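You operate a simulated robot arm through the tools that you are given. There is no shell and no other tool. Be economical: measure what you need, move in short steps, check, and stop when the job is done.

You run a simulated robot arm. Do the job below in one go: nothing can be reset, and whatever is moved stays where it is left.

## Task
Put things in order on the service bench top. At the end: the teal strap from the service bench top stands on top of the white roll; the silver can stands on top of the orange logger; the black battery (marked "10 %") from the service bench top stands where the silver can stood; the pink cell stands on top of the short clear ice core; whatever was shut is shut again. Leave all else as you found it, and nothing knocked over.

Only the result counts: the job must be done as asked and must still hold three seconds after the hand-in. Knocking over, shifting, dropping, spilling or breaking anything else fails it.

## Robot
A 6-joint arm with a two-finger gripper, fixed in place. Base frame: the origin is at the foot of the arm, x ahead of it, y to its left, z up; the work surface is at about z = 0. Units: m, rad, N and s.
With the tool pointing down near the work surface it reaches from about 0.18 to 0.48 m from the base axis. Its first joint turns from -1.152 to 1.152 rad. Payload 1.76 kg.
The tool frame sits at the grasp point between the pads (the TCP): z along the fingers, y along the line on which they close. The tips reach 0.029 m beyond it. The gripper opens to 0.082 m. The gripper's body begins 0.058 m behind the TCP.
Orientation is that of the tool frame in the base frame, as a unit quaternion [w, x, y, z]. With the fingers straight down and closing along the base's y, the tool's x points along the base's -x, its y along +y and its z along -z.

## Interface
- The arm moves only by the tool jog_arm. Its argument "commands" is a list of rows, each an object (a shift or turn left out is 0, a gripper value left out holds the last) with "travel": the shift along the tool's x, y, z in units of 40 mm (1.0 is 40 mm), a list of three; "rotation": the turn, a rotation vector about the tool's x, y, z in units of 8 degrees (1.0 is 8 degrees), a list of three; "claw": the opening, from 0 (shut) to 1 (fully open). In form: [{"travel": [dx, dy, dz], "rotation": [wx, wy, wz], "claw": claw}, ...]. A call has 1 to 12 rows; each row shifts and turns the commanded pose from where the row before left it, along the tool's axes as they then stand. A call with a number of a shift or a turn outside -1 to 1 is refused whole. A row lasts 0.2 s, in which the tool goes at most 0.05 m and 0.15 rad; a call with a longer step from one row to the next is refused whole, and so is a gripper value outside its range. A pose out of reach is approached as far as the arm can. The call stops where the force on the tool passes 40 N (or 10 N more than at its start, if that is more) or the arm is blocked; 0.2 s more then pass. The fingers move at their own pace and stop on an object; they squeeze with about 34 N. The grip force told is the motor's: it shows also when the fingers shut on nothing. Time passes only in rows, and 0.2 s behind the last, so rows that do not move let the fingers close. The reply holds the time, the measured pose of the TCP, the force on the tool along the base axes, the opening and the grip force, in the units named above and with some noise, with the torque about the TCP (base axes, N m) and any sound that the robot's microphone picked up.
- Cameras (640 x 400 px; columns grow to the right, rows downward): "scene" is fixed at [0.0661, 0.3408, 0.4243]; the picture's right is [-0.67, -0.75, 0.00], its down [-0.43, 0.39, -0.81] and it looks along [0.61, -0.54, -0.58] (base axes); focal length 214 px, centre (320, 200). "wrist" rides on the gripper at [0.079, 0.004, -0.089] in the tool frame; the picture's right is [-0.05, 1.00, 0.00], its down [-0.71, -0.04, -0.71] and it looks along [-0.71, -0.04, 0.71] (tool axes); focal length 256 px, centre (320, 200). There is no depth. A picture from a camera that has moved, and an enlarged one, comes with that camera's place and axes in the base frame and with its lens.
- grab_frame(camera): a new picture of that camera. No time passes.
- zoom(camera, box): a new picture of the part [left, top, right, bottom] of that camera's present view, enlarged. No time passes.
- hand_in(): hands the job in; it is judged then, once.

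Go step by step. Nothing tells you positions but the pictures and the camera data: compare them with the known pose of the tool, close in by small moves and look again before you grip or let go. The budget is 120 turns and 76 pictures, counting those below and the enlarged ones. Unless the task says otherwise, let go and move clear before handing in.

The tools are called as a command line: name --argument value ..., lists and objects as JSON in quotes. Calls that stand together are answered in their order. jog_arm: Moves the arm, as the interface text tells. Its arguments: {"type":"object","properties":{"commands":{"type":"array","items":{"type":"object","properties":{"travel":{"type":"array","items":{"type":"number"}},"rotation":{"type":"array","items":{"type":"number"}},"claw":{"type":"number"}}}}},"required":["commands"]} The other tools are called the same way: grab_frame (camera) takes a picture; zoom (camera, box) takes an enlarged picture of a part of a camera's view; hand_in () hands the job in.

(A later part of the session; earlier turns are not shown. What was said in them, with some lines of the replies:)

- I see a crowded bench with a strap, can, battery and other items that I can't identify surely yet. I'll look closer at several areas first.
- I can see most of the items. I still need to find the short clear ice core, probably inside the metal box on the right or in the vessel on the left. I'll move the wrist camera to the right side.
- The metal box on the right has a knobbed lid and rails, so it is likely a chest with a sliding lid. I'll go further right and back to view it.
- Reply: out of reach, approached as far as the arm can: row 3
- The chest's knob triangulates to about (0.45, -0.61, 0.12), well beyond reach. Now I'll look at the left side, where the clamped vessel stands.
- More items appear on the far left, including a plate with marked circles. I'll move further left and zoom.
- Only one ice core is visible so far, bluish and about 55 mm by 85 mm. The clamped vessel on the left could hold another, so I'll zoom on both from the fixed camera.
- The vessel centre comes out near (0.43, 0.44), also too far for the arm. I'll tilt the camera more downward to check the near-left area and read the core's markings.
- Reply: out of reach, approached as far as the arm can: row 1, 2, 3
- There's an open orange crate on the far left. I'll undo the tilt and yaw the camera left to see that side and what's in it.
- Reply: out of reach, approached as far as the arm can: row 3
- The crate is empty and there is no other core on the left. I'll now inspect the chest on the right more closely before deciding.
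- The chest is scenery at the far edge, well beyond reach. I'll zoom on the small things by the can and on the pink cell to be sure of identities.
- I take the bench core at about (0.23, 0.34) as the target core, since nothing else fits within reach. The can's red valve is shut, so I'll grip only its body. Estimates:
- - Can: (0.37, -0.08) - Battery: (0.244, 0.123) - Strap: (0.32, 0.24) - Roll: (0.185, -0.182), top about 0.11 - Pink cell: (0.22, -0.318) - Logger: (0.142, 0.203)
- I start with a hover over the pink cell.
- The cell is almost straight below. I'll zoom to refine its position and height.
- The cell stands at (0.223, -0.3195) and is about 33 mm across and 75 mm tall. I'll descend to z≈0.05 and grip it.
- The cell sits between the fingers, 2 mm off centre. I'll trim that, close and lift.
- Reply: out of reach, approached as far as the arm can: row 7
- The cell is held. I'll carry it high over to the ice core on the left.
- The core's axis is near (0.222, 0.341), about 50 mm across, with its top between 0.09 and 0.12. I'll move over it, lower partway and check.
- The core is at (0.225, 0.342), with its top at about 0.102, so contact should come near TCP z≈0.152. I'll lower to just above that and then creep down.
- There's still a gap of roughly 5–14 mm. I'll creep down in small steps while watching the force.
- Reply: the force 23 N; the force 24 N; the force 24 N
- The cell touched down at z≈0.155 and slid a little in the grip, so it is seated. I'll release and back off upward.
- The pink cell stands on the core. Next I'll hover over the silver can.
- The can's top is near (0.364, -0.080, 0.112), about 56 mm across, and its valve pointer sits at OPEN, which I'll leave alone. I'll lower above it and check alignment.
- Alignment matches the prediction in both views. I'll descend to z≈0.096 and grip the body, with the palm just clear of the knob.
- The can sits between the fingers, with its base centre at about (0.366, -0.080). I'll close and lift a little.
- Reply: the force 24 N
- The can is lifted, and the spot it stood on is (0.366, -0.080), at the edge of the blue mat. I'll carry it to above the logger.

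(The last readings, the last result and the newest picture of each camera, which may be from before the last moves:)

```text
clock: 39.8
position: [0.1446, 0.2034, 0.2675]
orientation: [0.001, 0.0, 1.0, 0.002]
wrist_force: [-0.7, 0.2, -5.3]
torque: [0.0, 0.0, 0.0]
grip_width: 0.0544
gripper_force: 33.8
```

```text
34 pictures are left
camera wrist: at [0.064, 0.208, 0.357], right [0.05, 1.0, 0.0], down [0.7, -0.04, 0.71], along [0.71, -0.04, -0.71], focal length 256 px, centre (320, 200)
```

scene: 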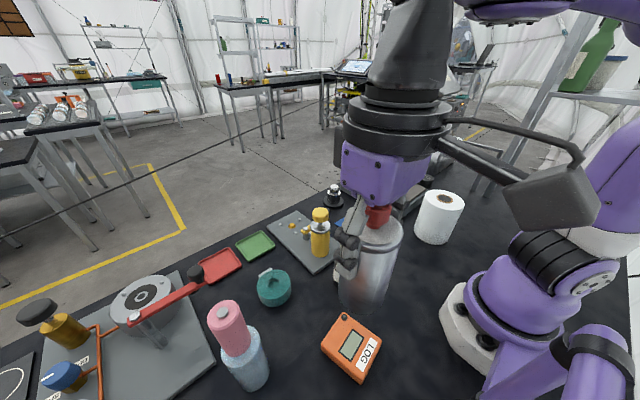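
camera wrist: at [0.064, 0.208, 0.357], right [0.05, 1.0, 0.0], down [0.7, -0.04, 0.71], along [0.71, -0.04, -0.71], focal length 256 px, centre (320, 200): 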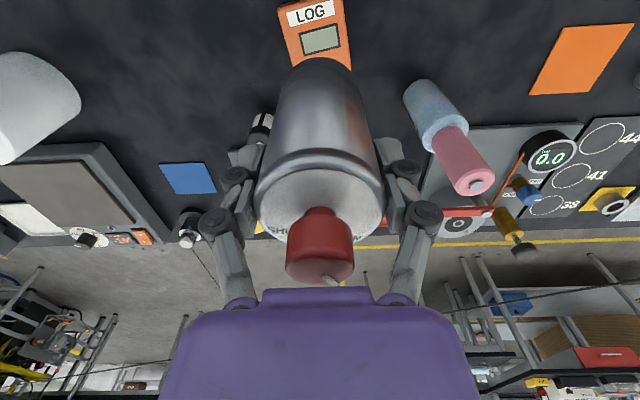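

The logger centre is confirmed at (0.142, 0.204). I'll lower the can to just above it.

jog_arm --commands '[{"travel": [0.06, 0, 0.8]}, {"travel": [0, 0, 1]}, {"travel": [0, 0, 1]}, {"travel": [0, 0, 0.45]}, {"travel": [0, 0, 0]}]'

zoom --camera "scene" --box '[280, 200, 440, 400]'

grab_frame --camera "wrist"

```text
clock: 41.0
position: [0.1416, 0.2014, 0.1383]
orientation: [0.001, 0.0, 1.0, 0.001]
wrist_force: [-0.3, 0.0, -5.4]
torque: [0.0, 0.02, 0.03]
grip_width: 0.0546
gripper_force: 33.9
```

```text
2.00 times, centred on (360, 300) of scene
camera zoom: at [0.0661, 0.3408, 0.4243], right [-0.67, -0.75, 0.0], down [-0.43, 0.39, -0.81], along [0.61, -0.54, -0.58], focal length 429 px, centre (240, 0)
```

zoom: 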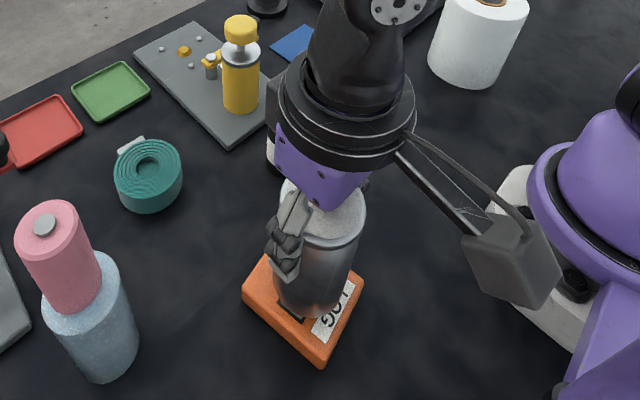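

```text
32 pictures are left
camera wrist: at [0.0615, 0.2056, 0.2275], right [0.05, 1.0, 0.0], down [0.7, -0.04, 0.71], along [0.71, -0.04, -0.71], focal length 256 px, centre (320, 200)
```

wrist: 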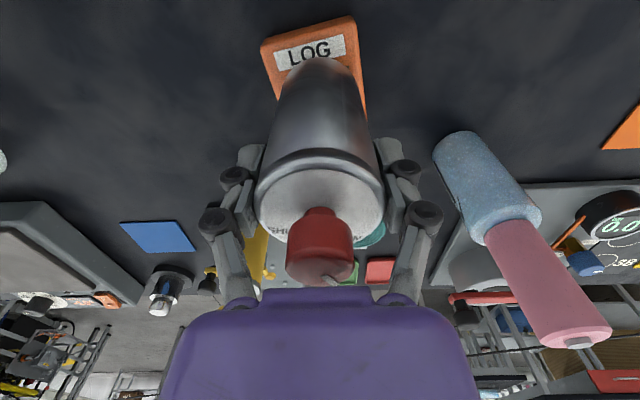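

The can hangs over the middle of the logger. I'll creep down and watch the force.

jog_arm --commands '[{"travel": [0, 0.03, 0.1]}, {"travel": [0, 0, 0.1]}, {"travel": [0, 0, 0]}]'

```text
clock: 41.8
position: [0.1426, 0.2032, 0.1307]
orientation: [0.001, -0.001, 1.0, 0.001]
wrist_force: [0.3, -0.5, -4.5]
torque: [-0.01, 0.01, -0.02]
grip_width: 0.0546
gripper_force: 33.7
```

No contact yet, so I'll continue creeping.

jog_arm --commands '[{"travel": [0, 0, 0.08]}, {"travel": [0, 0, 0]}]'

```text
clock: 42.4
position: [0.1427, 0.2037, 0.1264]
orientation: [0.001, 0.0, 1.0, 0.001]
wrist_force: [-0.2, -0.1, -4.6]
torque: [0.01, 0.02, 0.02]
grip_width: 0.0546
gripper_force: 34.5
```

jog_arm --commands '[{"travel": [0, 0, 0.06]}, {"travel": [0, 0, 0]}]'

```text
clock: 43.0
position: [0.1426, 0.2031, 0.1262]
orientation: [0.001, 0.0, 1.0, 0.002]
wrist_force: [0.1, -0.5, -4.2]
torque: [-0.01, -0.02, 0.01]
grip_width: 0.0546
gripper_force: 34.1
```

Still free. Another small step.

jog_arm --commands '[{"travel": [0, 0, 0.06]}, {"travel": [0, 0, 0]}]'

```text
clock: 43.6
position: [0.1438, 0.204, 0.1222]
orientation: [0.001, 0.0, 1.0, 0.001]
wrist_force: [-0.4, -0.1, -4.7]
torque: [-0.03, 0.03, -0.02]
grip_width: 0.0547
gripper_force: 34.0
```

jog_arm --commands '[{"travel": [0, 0, 0.06]}, {"travel": [0, 0, 0]}]'

```text
clock: 44.2
position: [0.1427, 0.2041, 0.121]
orientation: [0.001, -0.001, 1.0, 0.001]
wrist_force: [-0.3, -0.5, -2.6]
torque: [-0.13, -0.04, -0.03]
grip_width: 0.0544
gripper_force: 33.4
```

The force has begun to drop, so contact is starting near z≈0.120. One tiny step more, then release.

jog_arm --commands '[{"travel": [0, 0, 0.025]}, {"travel": [0, 0, 0]}]'

jog_arm --commands '[{"claw": 0.75}, {"claw": 0.85}, {"claw": 1}, {"travel": [0, 0, 0]}]'

grab_frame --camera "wrist"

```text
clock: 44.8
position: [0.1421, 0.2051, 0.1199]
orientation: [0.002, 0.001, 1.0, 0.002]
wrist_force: [-1.8, -4.4, 21.1]
torque: [-0.24, -0.13, -0.08]
grip_width: 0.0548
gripper_force: 33.7
```

```text
clock: 45.8
position: [0.1426, 0.2048, 0.1201]
orientation: [0.0, 0.0, 1.0, 0.001]
wrist_force: [-0.6, 0.2, -0.2]
torque: [0.02, -0.02, 0.0]
grip_width: 0.0818
gripper_force: 0.0
```

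```text
31 pictures are left
camera wrist: at [0.0617, 0.209, 0.2093], right [0.05, 1.0, 0.0], down [0.7, -0.04, 0.71], along [0.71, -0.04, -0.71], focal length 256 px, centre (320, 200)
```

wrist: 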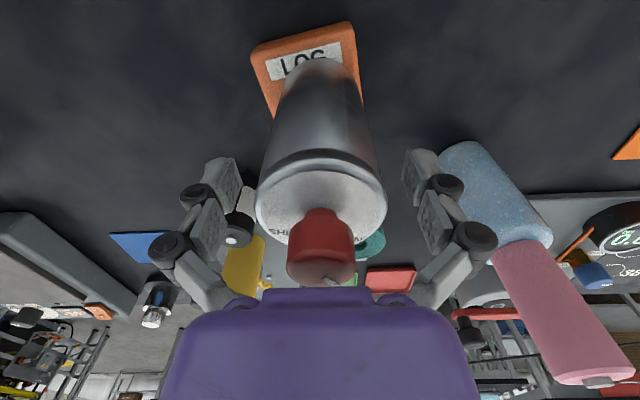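

The can is standing on the logger. I'll rise and hover over the battery.

jog_arm --commands '[{"travel": [0, 0, -0.5]}, {"travel": [0, 0, -1]}, {"travel": [0, 0, -1]}, {"travel": [0, 0, -0.8]}, {"travel": [-0.85, -0.68, 0]}, {"travel": [-0.85, -0.68, 0]}, {"travel": [-0.85, -0.68, 0]}, {"travel": [0, 0, 0]}]'

zoom --camera "wrist" --box '[240, 0, 400, 120]'

grab_frame --camera "scene"

```text
clock: 47.6
position: [0.2472, 0.1243, 0.2525]
orientation: [0.001, 0.0, 1.0, 0.001]
wrist_force: [-0.5, 0.7, -0.6]
torque: [0.02, -0.04, 0.04]
grip_width: 0.082
gripper_force: 0.0
```

```text
3.33 times, centred on (320, 60) of wrist
camera zoom: at [0.1675, 0.1293, 0.343], right [0.05, 1.0, 0.0], down [0.7, -0.04, 0.71], along [0.71, -0.04, -0.71], focal length 853 px, centre (320, 667)
```

zoom: 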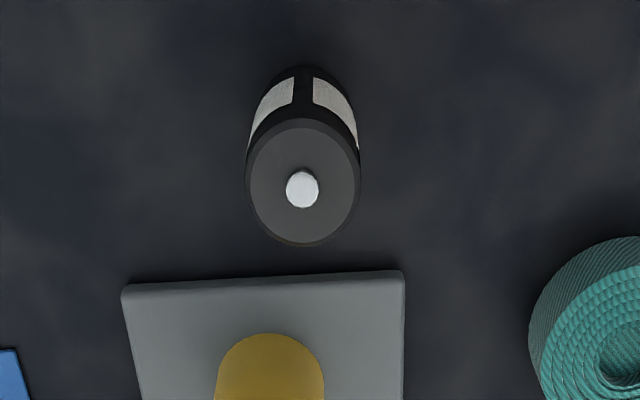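

```text
29 pictures are left
```

scene: 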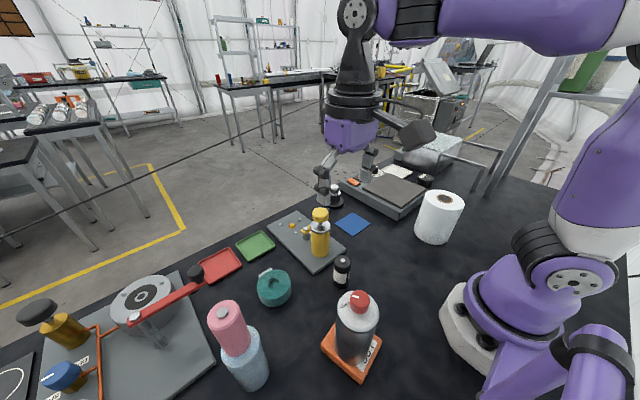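

The battery is at (0.245, 0.121), about 32 mm across and 70 mm tall. I'll descend to its mid-height and check.

jog_arm --commands '[{"travel": [0.07, -0.085, 1]}, {"travel": [0, 0, 1]}, {"travel": [0, 0, 1]}, {"travel": [0, 0, 1]}, {"travel": [0, 0, 1]}, {"travel": [0, 0, 0.15]}, {"travel": [0, 0, 0]}]'

grab_frame --camera "wrist"

```text
clock: 49.2
position: [0.2426, 0.1212, 0.0458]
orientation: [0.001, 0.0, 1.0, 0.001]
wrist_force: [0.0, 0.2, -0.6]
torque: [-0.01, 0.0, -0.03]
grip_width: 0.082
gripper_force: 0.0
```

```text
28 pictures are left
camera wrist: at [0.1625, 0.1254, 0.1361], right [0.05, 1.0, 0.0], down [0.7, -0.04, 0.71], along [0.71, -0.04, -0.71], focal length 256 px, centre (320, 200)
```

wrist: 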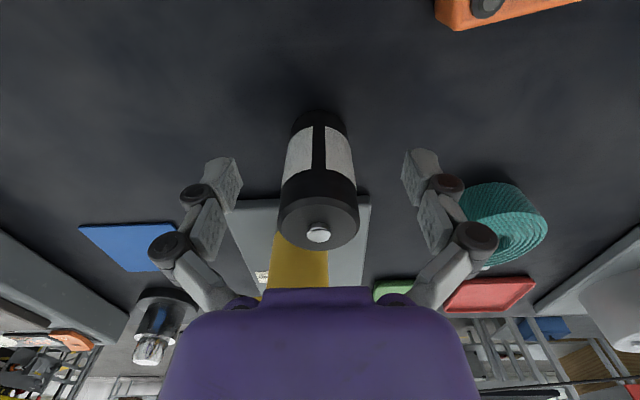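

Well centred. I'll close, lift and carry it to where the can stood.

jog_arm --commands '[{"travel": [-0.04, 0, 0]}, {"claw": 0}, {"claw": 0}, {"claw": 0}]'

jog_arm --commands '[{"travel": [0, 0, -0.5]}, {"travel": [0, 0, -1]}, {"travel": [0, 0, -1]}, {"travel": [0, 0, -1]}, {"travel": [0, 0, -1]}, {"travel": [0, 0, -0.8]}, {"travel": [0, 0, 0]}]'

jog_arm --commands '[{"travel": [-0.3, -0.9, 0]}, {"travel": [-0.3, -0.9, 0]}, {"travel": [-0.5, -0.8, 0]}, {"travel": [-0.5, -0.8, 0]}, {"travel": [-0.5, -0.8, 0]}, {"travel": [-0.5, -0.8, 0]}, {"travel": [-0.4, 0, 0]}, {"travel": [0, 0, 0]}]'

zoom --camera "scene" --box '[280, 130, 440, 250]'

```text
clock: 50.2
position: [0.2459, 0.1197, 0.0481]
orientation: [0.002, 0.0, 1.0, 0.001]
wrist_force: [2.8, -1.3, 19.6]
torque: [0.05, -0.16, 0.04]
grip_width: 0.0327
gripper_force: 34.0
```

```text
clock: 51.8
position: [0.2453, 0.1191, 0.2614]
orientation: [0.001, 0.0, 1.0, 0.001]
wrist_force: [-0.6, -0.5, -1.0]
torque: [0.02, -0.08, 0.01]
grip_width: 0.0327
gripper_force: 34.0
```

```text
clock: 53.6
position: [0.36, -0.0792, 0.258]
orientation: [0.002, 0.001, 1.0, 0.001]
wrist_force: [-0.3, 0.3, -0.8]
torque: [-0.02, 0.02, 0.01]
grip_width: 0.0329
gripper_force: 33.8
```

```text
3.33 times, centred on (360, 190) of scene
camera zoom: at [0.0661, 0.3408, 0.4243], right [-0.67, -0.75, 0.0], down [-0.43, 0.39, -0.81], along [0.61, -0.54, -0.58], focal length 715 px, centre (187, 233)
```

zoom: 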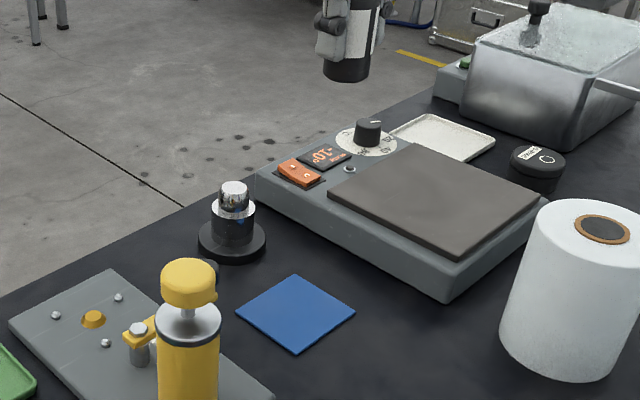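

The battery is above the spot. I'll trim x and lower it to just above the surface.

jog_arm --commands '[{"travel": [-0.14, -0.03, 1]}, {"travel": [0, 0, 1]}, {"travel": [0, 0, 1]}, {"travel": [0, 0, 1]}, {"travel": [0, 0, 0.8]}, {"travel": [0, 0, 0.2]}, {"travel": [0, 0, 0]}]'

grab_frame --camera "wrist"

```text
clock: 55.2
position: [0.3698, -0.0827, 0.0606]
orientation: [0.002, 0.001, 1.0, 0.001]
wrist_force: [-0.1, 0.1, -0.8]
torque: [0.0, -0.01, 0.02]
grip_width: 0.0329
gripper_force: 34.5
```

```text
26 pictures are left
camera wrist: at [0.2884, -0.0782, 0.1496], right [0.05, 1.0, 0.0], down [0.7, -0.04, 0.71], along [0.71, -0.04, -0.71], focal length 256 px, centre (320, 200)
```

wrist: 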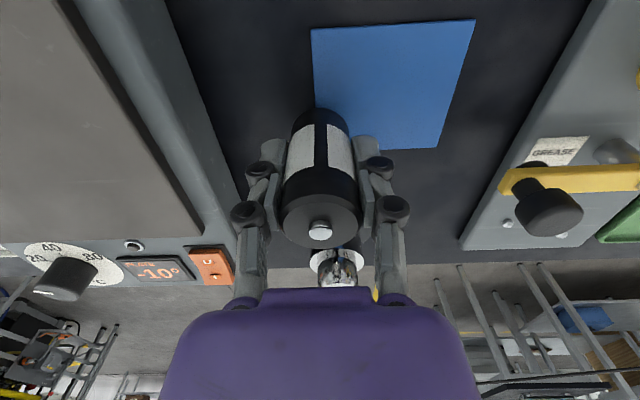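

Position is good, 2–3 mm too far in x. I'll trim and touch down.

jog_arm --commands '[{"travel": [0.06, 0.04, 0.15]}, {"travel": [0, 0, 0.08]}, {"travel": [0, 0, 0]}]'

jog_arm --commands '[{"travel": [0, 0, 0.04]}, {"travel": [0, 0, 0]}]'

```text
clock: 56.0
position: [0.3671, -0.0807, 0.0508]
orientation: [0.001, 0.0, 1.0, 0.001]
wrist_force: [-7.0, 2.4, 13.7]
torque: [0.19, 0.08, 0.07]
grip_width: 0.0329
gripper_force: 34.3
```

```text
clock: 56.6
position: [0.3664, -0.0804, 0.0495]
orientation: [0.002, 0.0, 1.0, 0.0]
wrist_force: [-9.2, -1.6, 24.9]
torque: [-0.05, 0.27, 0.07]
grip_width: 0.0327
gripper_force: 34.1
```

Contact at z≈0.05. I'll release with a partial opening and lift straight up.

jog_arm --commands '[{"claw": 0.5}, {"claw": 0.65}, {"travel": [0, 0, 0]}]'

jog_arm --commands '[{"travel": [0, 0, -0.4]}, {"travel": [0, 0, -1]}, {"travel": [0, 0, -1]}, {"travel": [0, 0, -1]}, {"travel": [0, 0, -1]}, {"travel": [0, 0, -0.8]}, {"travel": [0, 0, 0]}]'

zoom --camera "scene" --box '[280, 130, 440, 250]'

```text
clock: 57.4
position: [0.3669, -0.0793, 0.0474]
orientation: [0.001, 0.001, 1.0, 0.0]
wrist_force: [-1.1, -0.2, 0.3]
torque: [-0.01, 0.03, 0.0]
grip_width: 0.0533
gripper_force: 0.1
```

```text
clock: 59.0
position: [0.3644, -0.0809, 0.2521]
orientation: [0.001, 0.001, 1.0, 0.001]
wrist_force: [0.5, 0.2, -0.5]
torque: [0.01, 0.01, -0.01]
grip_width: 0.0533
gripper_force: 0.1
```

```text
3.33 times, centred on (360, 190) of scene
camera zoom: at [0.066, 0.3408, 0.4243], right [-0.67, -0.75, 0.0], down [-0.43, 0.39, -0.81], along [0.61, -0.54, -0.58], focal length 715 px, centre (187, 233)
```

zoom: 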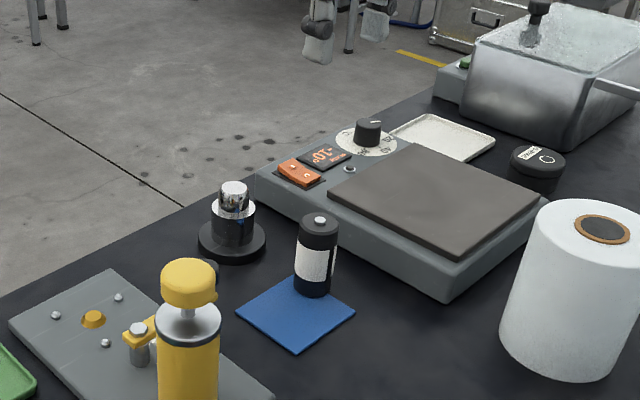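

The battery stands upright where the can was. Next I'll hover over the teal strap.

jog_arm --commands '[{"travel": [0.145, 1, 0], "claw": 1}, {"travel": [0.145, 1, 0]}, {"travel": [0.145, 1, 0]}, {"travel": [0.145, 1, 0]}, {"travel": [0.145, 1, 0]}, {"travel": [0.145, 1, 0]}, {"travel": [0.145, 1, 0]}, {"travel": [0.145, 0.95, 0]}, {"travel": [0, 0, 0]}]'

grab_frame --camera "wrist"

zoom --camera "wrist" --box '[240, 0, 400, 120]'

```text
clock: 61.0
position: [0.321, 0.2381, 0.2546]
orientation: [0.0, 0.0, 1.0, 0.001]
wrist_force: [0.1, 0.2, 0.6]
torque: [-0.03, -0.05, -0.01]
grip_width: 0.0817
gripper_force: 0.1
```

```text
24 pictures are left
camera wrist: at [0.2399, 0.2432, 0.3438], right [0.05, 1.0, 0.0], down [0.7, -0.04, 0.71], along [0.71, -0.04, -0.71], focal length 256 px, centre (320, 200)
```

wrist: 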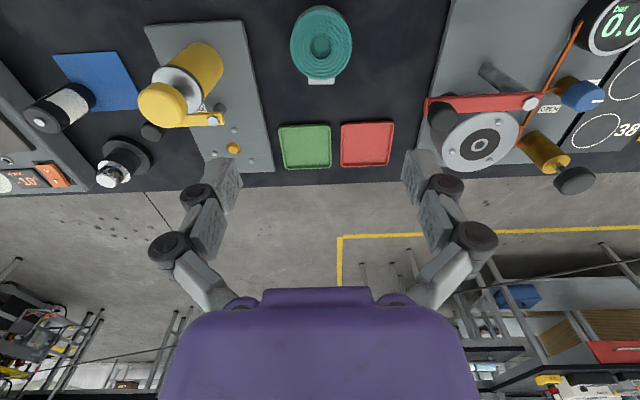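

```text
3.33 times, centred on (320, 60) of wrist
camera zoom: at [0.2399, 0.2432, 0.3438], right [0.05, 1.0, 0.0], down [0.7, -0.04, 0.71], along [0.71, -0.04, -0.71], focal length 853 px, centre (320, 667)
```

zoom: 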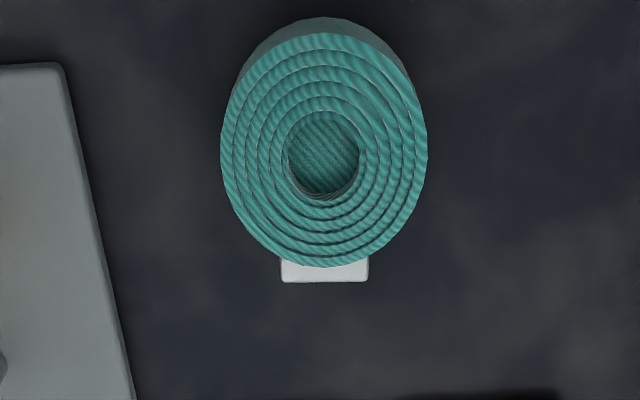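

The strap is centred at (0.321, 0.240), about 68 mm across and 28 mm high. Clearance is 7 mm each side, so I'll lower partway and check alignment.

jog_arm --commands '[{"travel": [0, 0.05, 1]}, {"travel": [0, 0, 1]}, {"travel": [0, 0, 1]}, {"travel": [0, 0, 1]}, {"travel": [0, 0, 0.5]}, {"travel": [0, 0, 0]}]'

grab_frame --camera "wrist"

```text
clock: 62.4
position: [0.3202, 0.2418, 0.0732]
orientation: [0.001, 0.001, 1.0, 0.001]
wrist_force: [0.4, -0.3, -0.5]
torque: [-0.03, -0.01, 0.0]
grip_width: 0.082
gripper_force: 0.0
```

```text
22 pictures are left
camera wrist: at [0.2388, 0.2463, 0.1616], right [0.05, 1.0, 0.0], down [0.7, -0.04, 0.71], along [0.71, -0.04, -0.71], focal length 256 px, centre (320, 200)
```

wrist: 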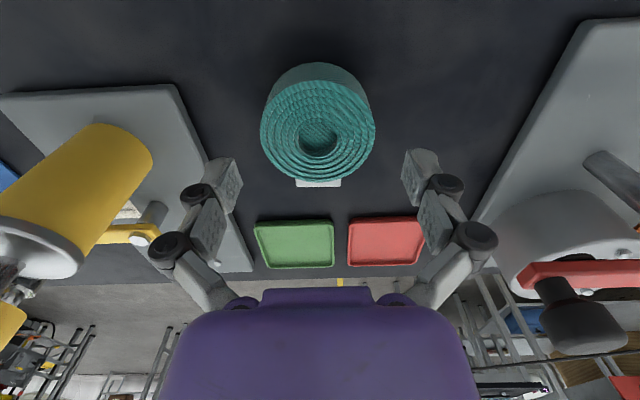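

Aligned within 2 mm. I'll descend to z≈0.033 with a small trim.

jog_arm --commands '[{"travel": [0.03, -0.025, 0.5]}, {"travel": [0, 0, 0.3]}, {"travel": [0, 0, 0.18]}, {"travel": [0, 0, 0]}]'

grab_frame --camera "wrist"

```text
clock: 63.4
position: [0.3187, 0.2389, 0.0354]
orientation: [0.001, -0.001, 1.0, 0.001]
wrist_force: [0.1, -0.1, -0.3]
torque: [-0.03, 0.04, -0.03]
grip_width: 0.0822
gripper_force: 0.2
```

```text
21 pictures are left
camera wrist: at [0.2384, 0.2437, 0.1253], right [0.05, 1.0, 0.0], down [0.7, -0.04, 0.71], along [0.71, -0.04, -0.71], focal length 256 px, centre (320, 200)
```

wrist: 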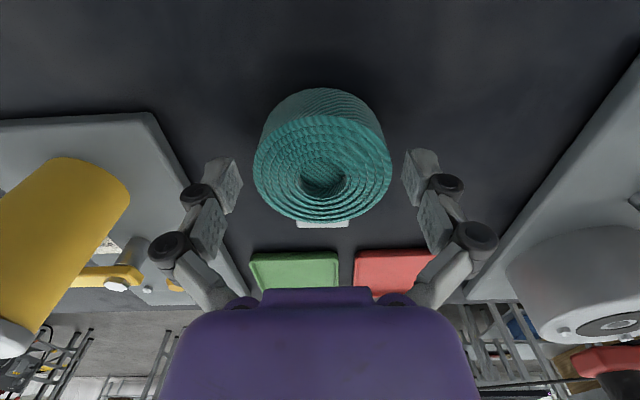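

Good alignment. I'll make a small trim, close and lift gently.

jog_arm --commands '[{"travel": [0.04, 0, 0.05]}, {"claw": 0}, {"claw": 0}, {"claw": 0}]'

jog_arm --commands '[{"travel": [0, 0, -0.3]}, {"travel": [0, 0, -0.7]}, {"travel": [0, 0, -1]}, {"travel": [0, 0, -1]}, {"travel": [0, 0, -1]}, {"travel": [0, 0, -1]}, {"travel": [0, 0, -0.5]}, {"travel": [0, 0, 0]}]'

grab_frame --camera "wrist"

```text
clock: 64.4
position: [0.3184, 0.2405, 0.0359]
orientation: [0.003, -0.001, 1.0, 0.003]
wrist_force: [-0.5, 4.1, 27.9]
torque: [0.14, -0.07, 0.04]
grip_width: 0.067
gripper_force: 33.8
```

```text
clock: 66.2
position: [0.3167, 0.2366, 0.2522]
orientation: [0.001, -0.001, 1.0, 0.001]
wrist_force: [0.7, -0.8, -1.5]
torque: [0.0, 0.02, -0.01]
grip_width: 0.0666
gripper_force: 33.8
```

```text
20 pictures are left
camera wrist: at [0.2364, 0.2425, 0.342], right [0.05, 1.0, 0.0], down [0.7, -0.04, 0.71], along [0.71, -0.04, -0.71], focal length 256 px, centre (320, 200)
```

wrist: 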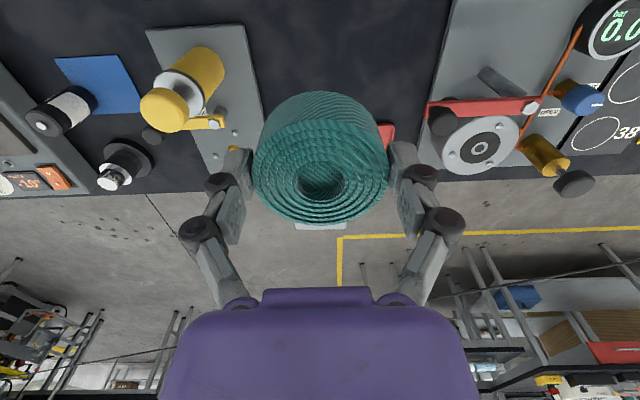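

The strap is held. I'll carry it to above the white roll.

jog_arm --commands '[{"travel": [0.15, -1, 0]}, {"travel": [0.15, -1, 0]}, {"travel": [0.15, -1, 0]}, {"travel": [0.15, -1, 0]}, {"travel": [0.15, -1, 0]}, {"travel": [0.15, -1, 0]}, {"travel": [0.48, -0.895, 0]}, {"travel": [0.48, -0.895, 0]}, {"travel": [0.48, -0.895, 0]}, {"travel": [0.48, -0.895, 0]}, {"travel": [0.48, -0.895, 0]}, {"travel": [0, 0, 0]}]'

grab_frame --camera "wrist"

zoom --camera "scene" --box '[360, 130, 520, 270]'

```text
clock: 68.8
position: [0.1859, -0.1835, 0.2551]
orientation: [0.001, 0.001, 1.0, 0.0]
wrist_force: [-0.1, 0.8, -1.3]
torque: [0.04, -0.02, -0.01]
grip_width: 0.067
gripper_force: 34.0
```

```text
19 pictures are left
camera wrist: at [0.106, -0.1788, 0.3445], right [0.05, 1.0, 0.0], down [0.7, -0.04, 0.71], along [0.71, -0.04, -0.71], focal length 256 px, centre (320, 200)
```

wrist: 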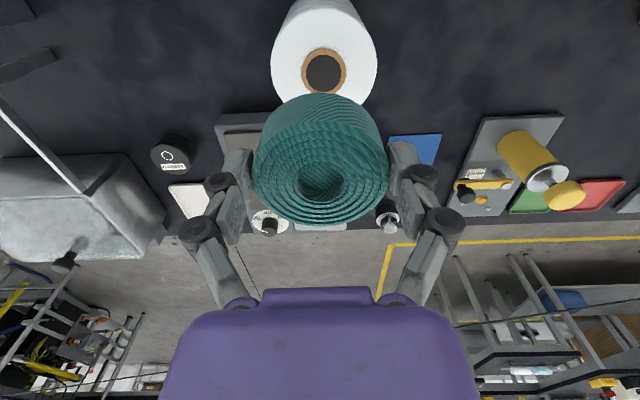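

```text
2.86 times, centred on (440, 200) of scene
camera zoom: at [0.0661, 0.3408, 0.4243], right [-0.67, -0.75, 0.0], down [-0.43, 0.39, -0.81], along [0.61, -0.54, -0.58], focal length 613 px, centre (-23, 200)
```

zoom: 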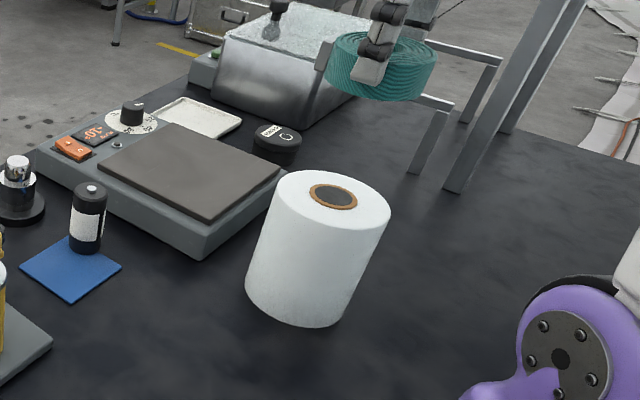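

The roll's axis is at (0.183, -0.180) with its top at about 0.117, so contact should be near TCP z≈0.151. I'll lower to just above.

jog_arm --commands '[{"travel": [0, 0.08, 0.8]}, {"travel": [0, 0, 0.8]}, {"travel": [0, 0, 0.6]}, {"travel": [0, 0, 0]}]'

grab_frame --camera "wrist"

zoom --camera "scene" --box '[360, 130, 520, 270]'

```text
clock: 69.8
position: [0.1857, -0.1794, 0.1665]
orientation: [0.001, 0.0, 1.0, 0.001]
wrist_force: [-0.4, 0.3, -0.7]
torque: [0.01, 0.04, -0.03]
grip_width: 0.0666
gripper_force: 33.4
```

```text
17 pictures are left
camera wrist: at [0.1055, -0.1746, 0.2547], right [0.05, 1.0, 0.0], down [0.7, -0.04, 0.71], along [0.71, -0.04, -0.71], focal length 256 px, centre (320, 200)
```

wrist: 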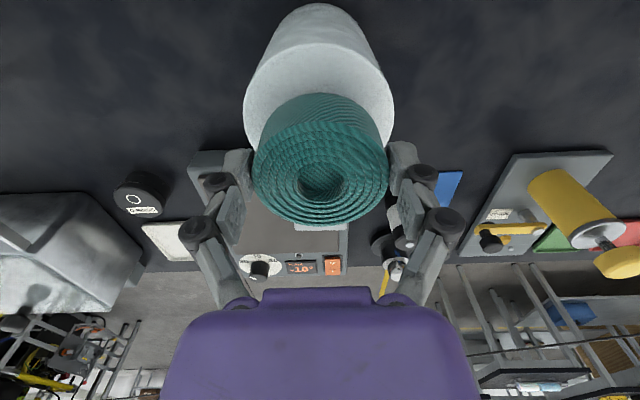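

```text
2.86 times, centred on (440, 200) of scene
camera zoom: at [0.0661, 0.3408, 0.4243], right [-0.67, -0.75, 0.0], down [-0.43, 0.39, -0.81], along [0.61, -0.54, -0.58], focal length 613 px, centre (-23, 200)
```

zoom: 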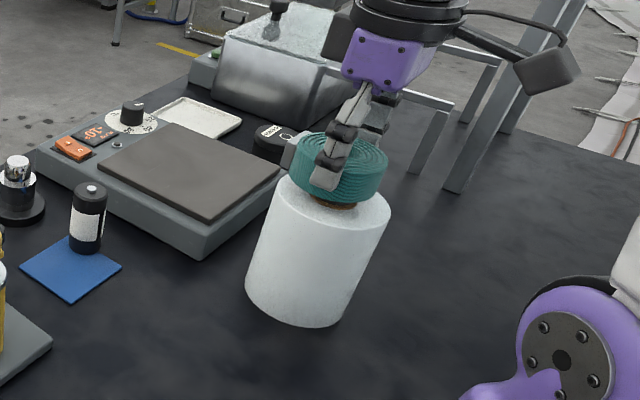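

Well centred. I'll creep down.

jog_arm --commands '[{"travel": [0.03, 0, 0.12]}, {"travel": [0, 0, 0.1]}, {"travel": [0, 0, 0]}]'

```text
clock: 70.6
position: [0.1845, -0.1782, 0.1578]
orientation: [0.001, 0.0, 1.0, 0.001]
wrist_force: [-0.3, -0.8, -1.8]
torque: [-0.04, -0.02, -0.01]
grip_width: 0.0669
gripper_force: 34.1
```

jog_arm --commands '[{"travel": [0, 0, 0.08]}, {"travel": [0, 0, 0]}]'

```text
clock: 71.2
position: [0.1846, -0.178, 0.1544]
orientation: [0.001, 0.0, 1.0, 0.001]
wrist_force: [0.4, 0.8, -1.2]
torque: [0.0, 0.03, -0.02]
grip_width: 0.0668
gripper_force: 33.9
```

jog_arm --commands '[{"travel": [0, 0, 0.05]}, {"travel": [0, 0, 0]}]'

```text
clock: 71.8
position: [0.1843, -0.1779, 0.1522]
orientation: [0.001, 0.0, 1.0, 0.001]
wrist_force: [-0.7, -0.4, -1.7]
torque: [0.0, 0.01, -0.01]
grip_width: 0.0667
gripper_force: 33.3
```

jog_arm --commands '[{"travel": [0, 0, 0.05]}, {"travel": [0, 0, 0]}]'

```text
clock: 72.4
position: [0.1848, -0.1782, 0.1499]
orientation: [0.003, -0.002, 1.0, 0.0]
wrist_force: [-1.0, 4.4, 28.8]
torque: [0.18, -0.13, 0.09]
grip_width: 0.0668
gripper_force: 34.0
```

Contact. I'll release, lift straight up and look.

jog_arm --commands '[{"claw": 0.9}, {"claw": 1}, {"travel": [0, 0, 0]}]'

jog_arm --commands '[{"travel": [0, 0, -0.3]}, {"travel": [0, 0, -0.7]}, {"travel": [0, 0, -1]}, {"travel": [0, 0, -1]}, {"travel": [0, 0, 0]}]'

grab_frame --camera "wrist"

grab_frame --camera "scene"

```text
clock: 73.2
position: [0.1841, -0.1781, 0.1487]
orientation: [0.001, 0.0, 1.0, 0.001]
wrist_force: [0.4, 0.0, -0.2]
torque: [-0.04, 0.03, 0.01]
grip_width: 0.082
gripper_force: 0.1
```

```text
clock: 74.4
position: [0.1848, -0.1781, 0.2684]
orientation: [0.001, 0.0, 1.0, 0.0]
wrist_force: [-1.0, 0.7, -0.3]
torque: [0.01, 0.02, -0.01]
grip_width: 0.0819
gripper_force: 0.1
```

```text
15 pictures are left
camera wrist: at [0.1043, -0.1726, 0.3571], right [0.05, 1.0, 0.0], down [0.71, -0.04, 0.71], along [0.71, -0.04, -0.71], focal length 256 px, centre (320, 200)
```

wrist: 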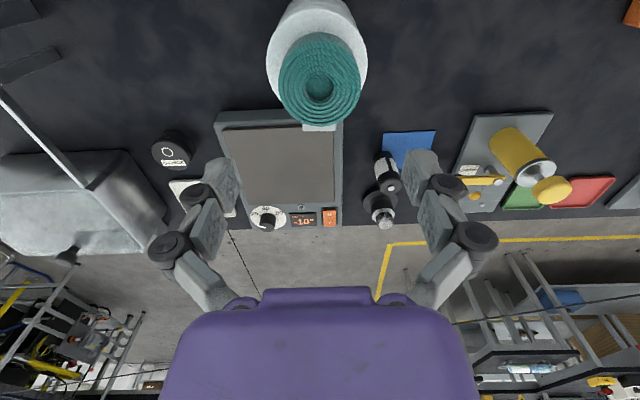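

```text
14 pictures are left
```

scene: 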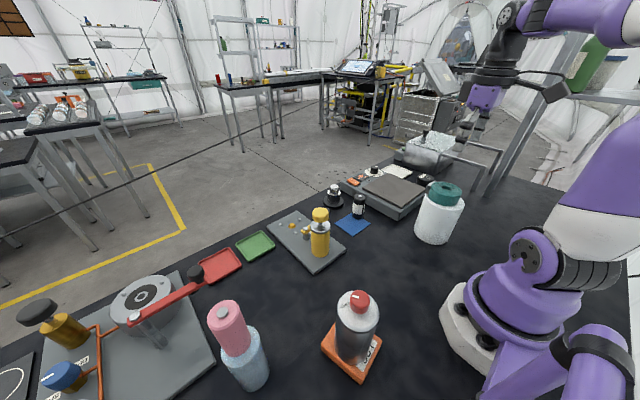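

Everything stands as asked: strap on roll, can on logger, battery on the can's old spot, pink cell on the core. Nothing I saw shut was opened, and the arm is clear, so I'll hand in.

hand_in

```text
The job is handed in.
```

I handed the job in, and the last pictures showed all four items standing where you asked, though I couldn't fully confirm which ice core you meant.

- **Ice core:** I saw only one core on the bench, about 50 mm across and 100 mm tall. I took it as the short clear one and stood the pink cell on it. The metal chest and the clamped vessel could hold another, but both were out of reach, so I left them alone.
- **Battery:** I never saw the "10 %" mark; it was the only black battery I saw on the bench.
- **Shut items:** I opened nothing. The silver can's valve already pointed to OPEN, and I left it that way.
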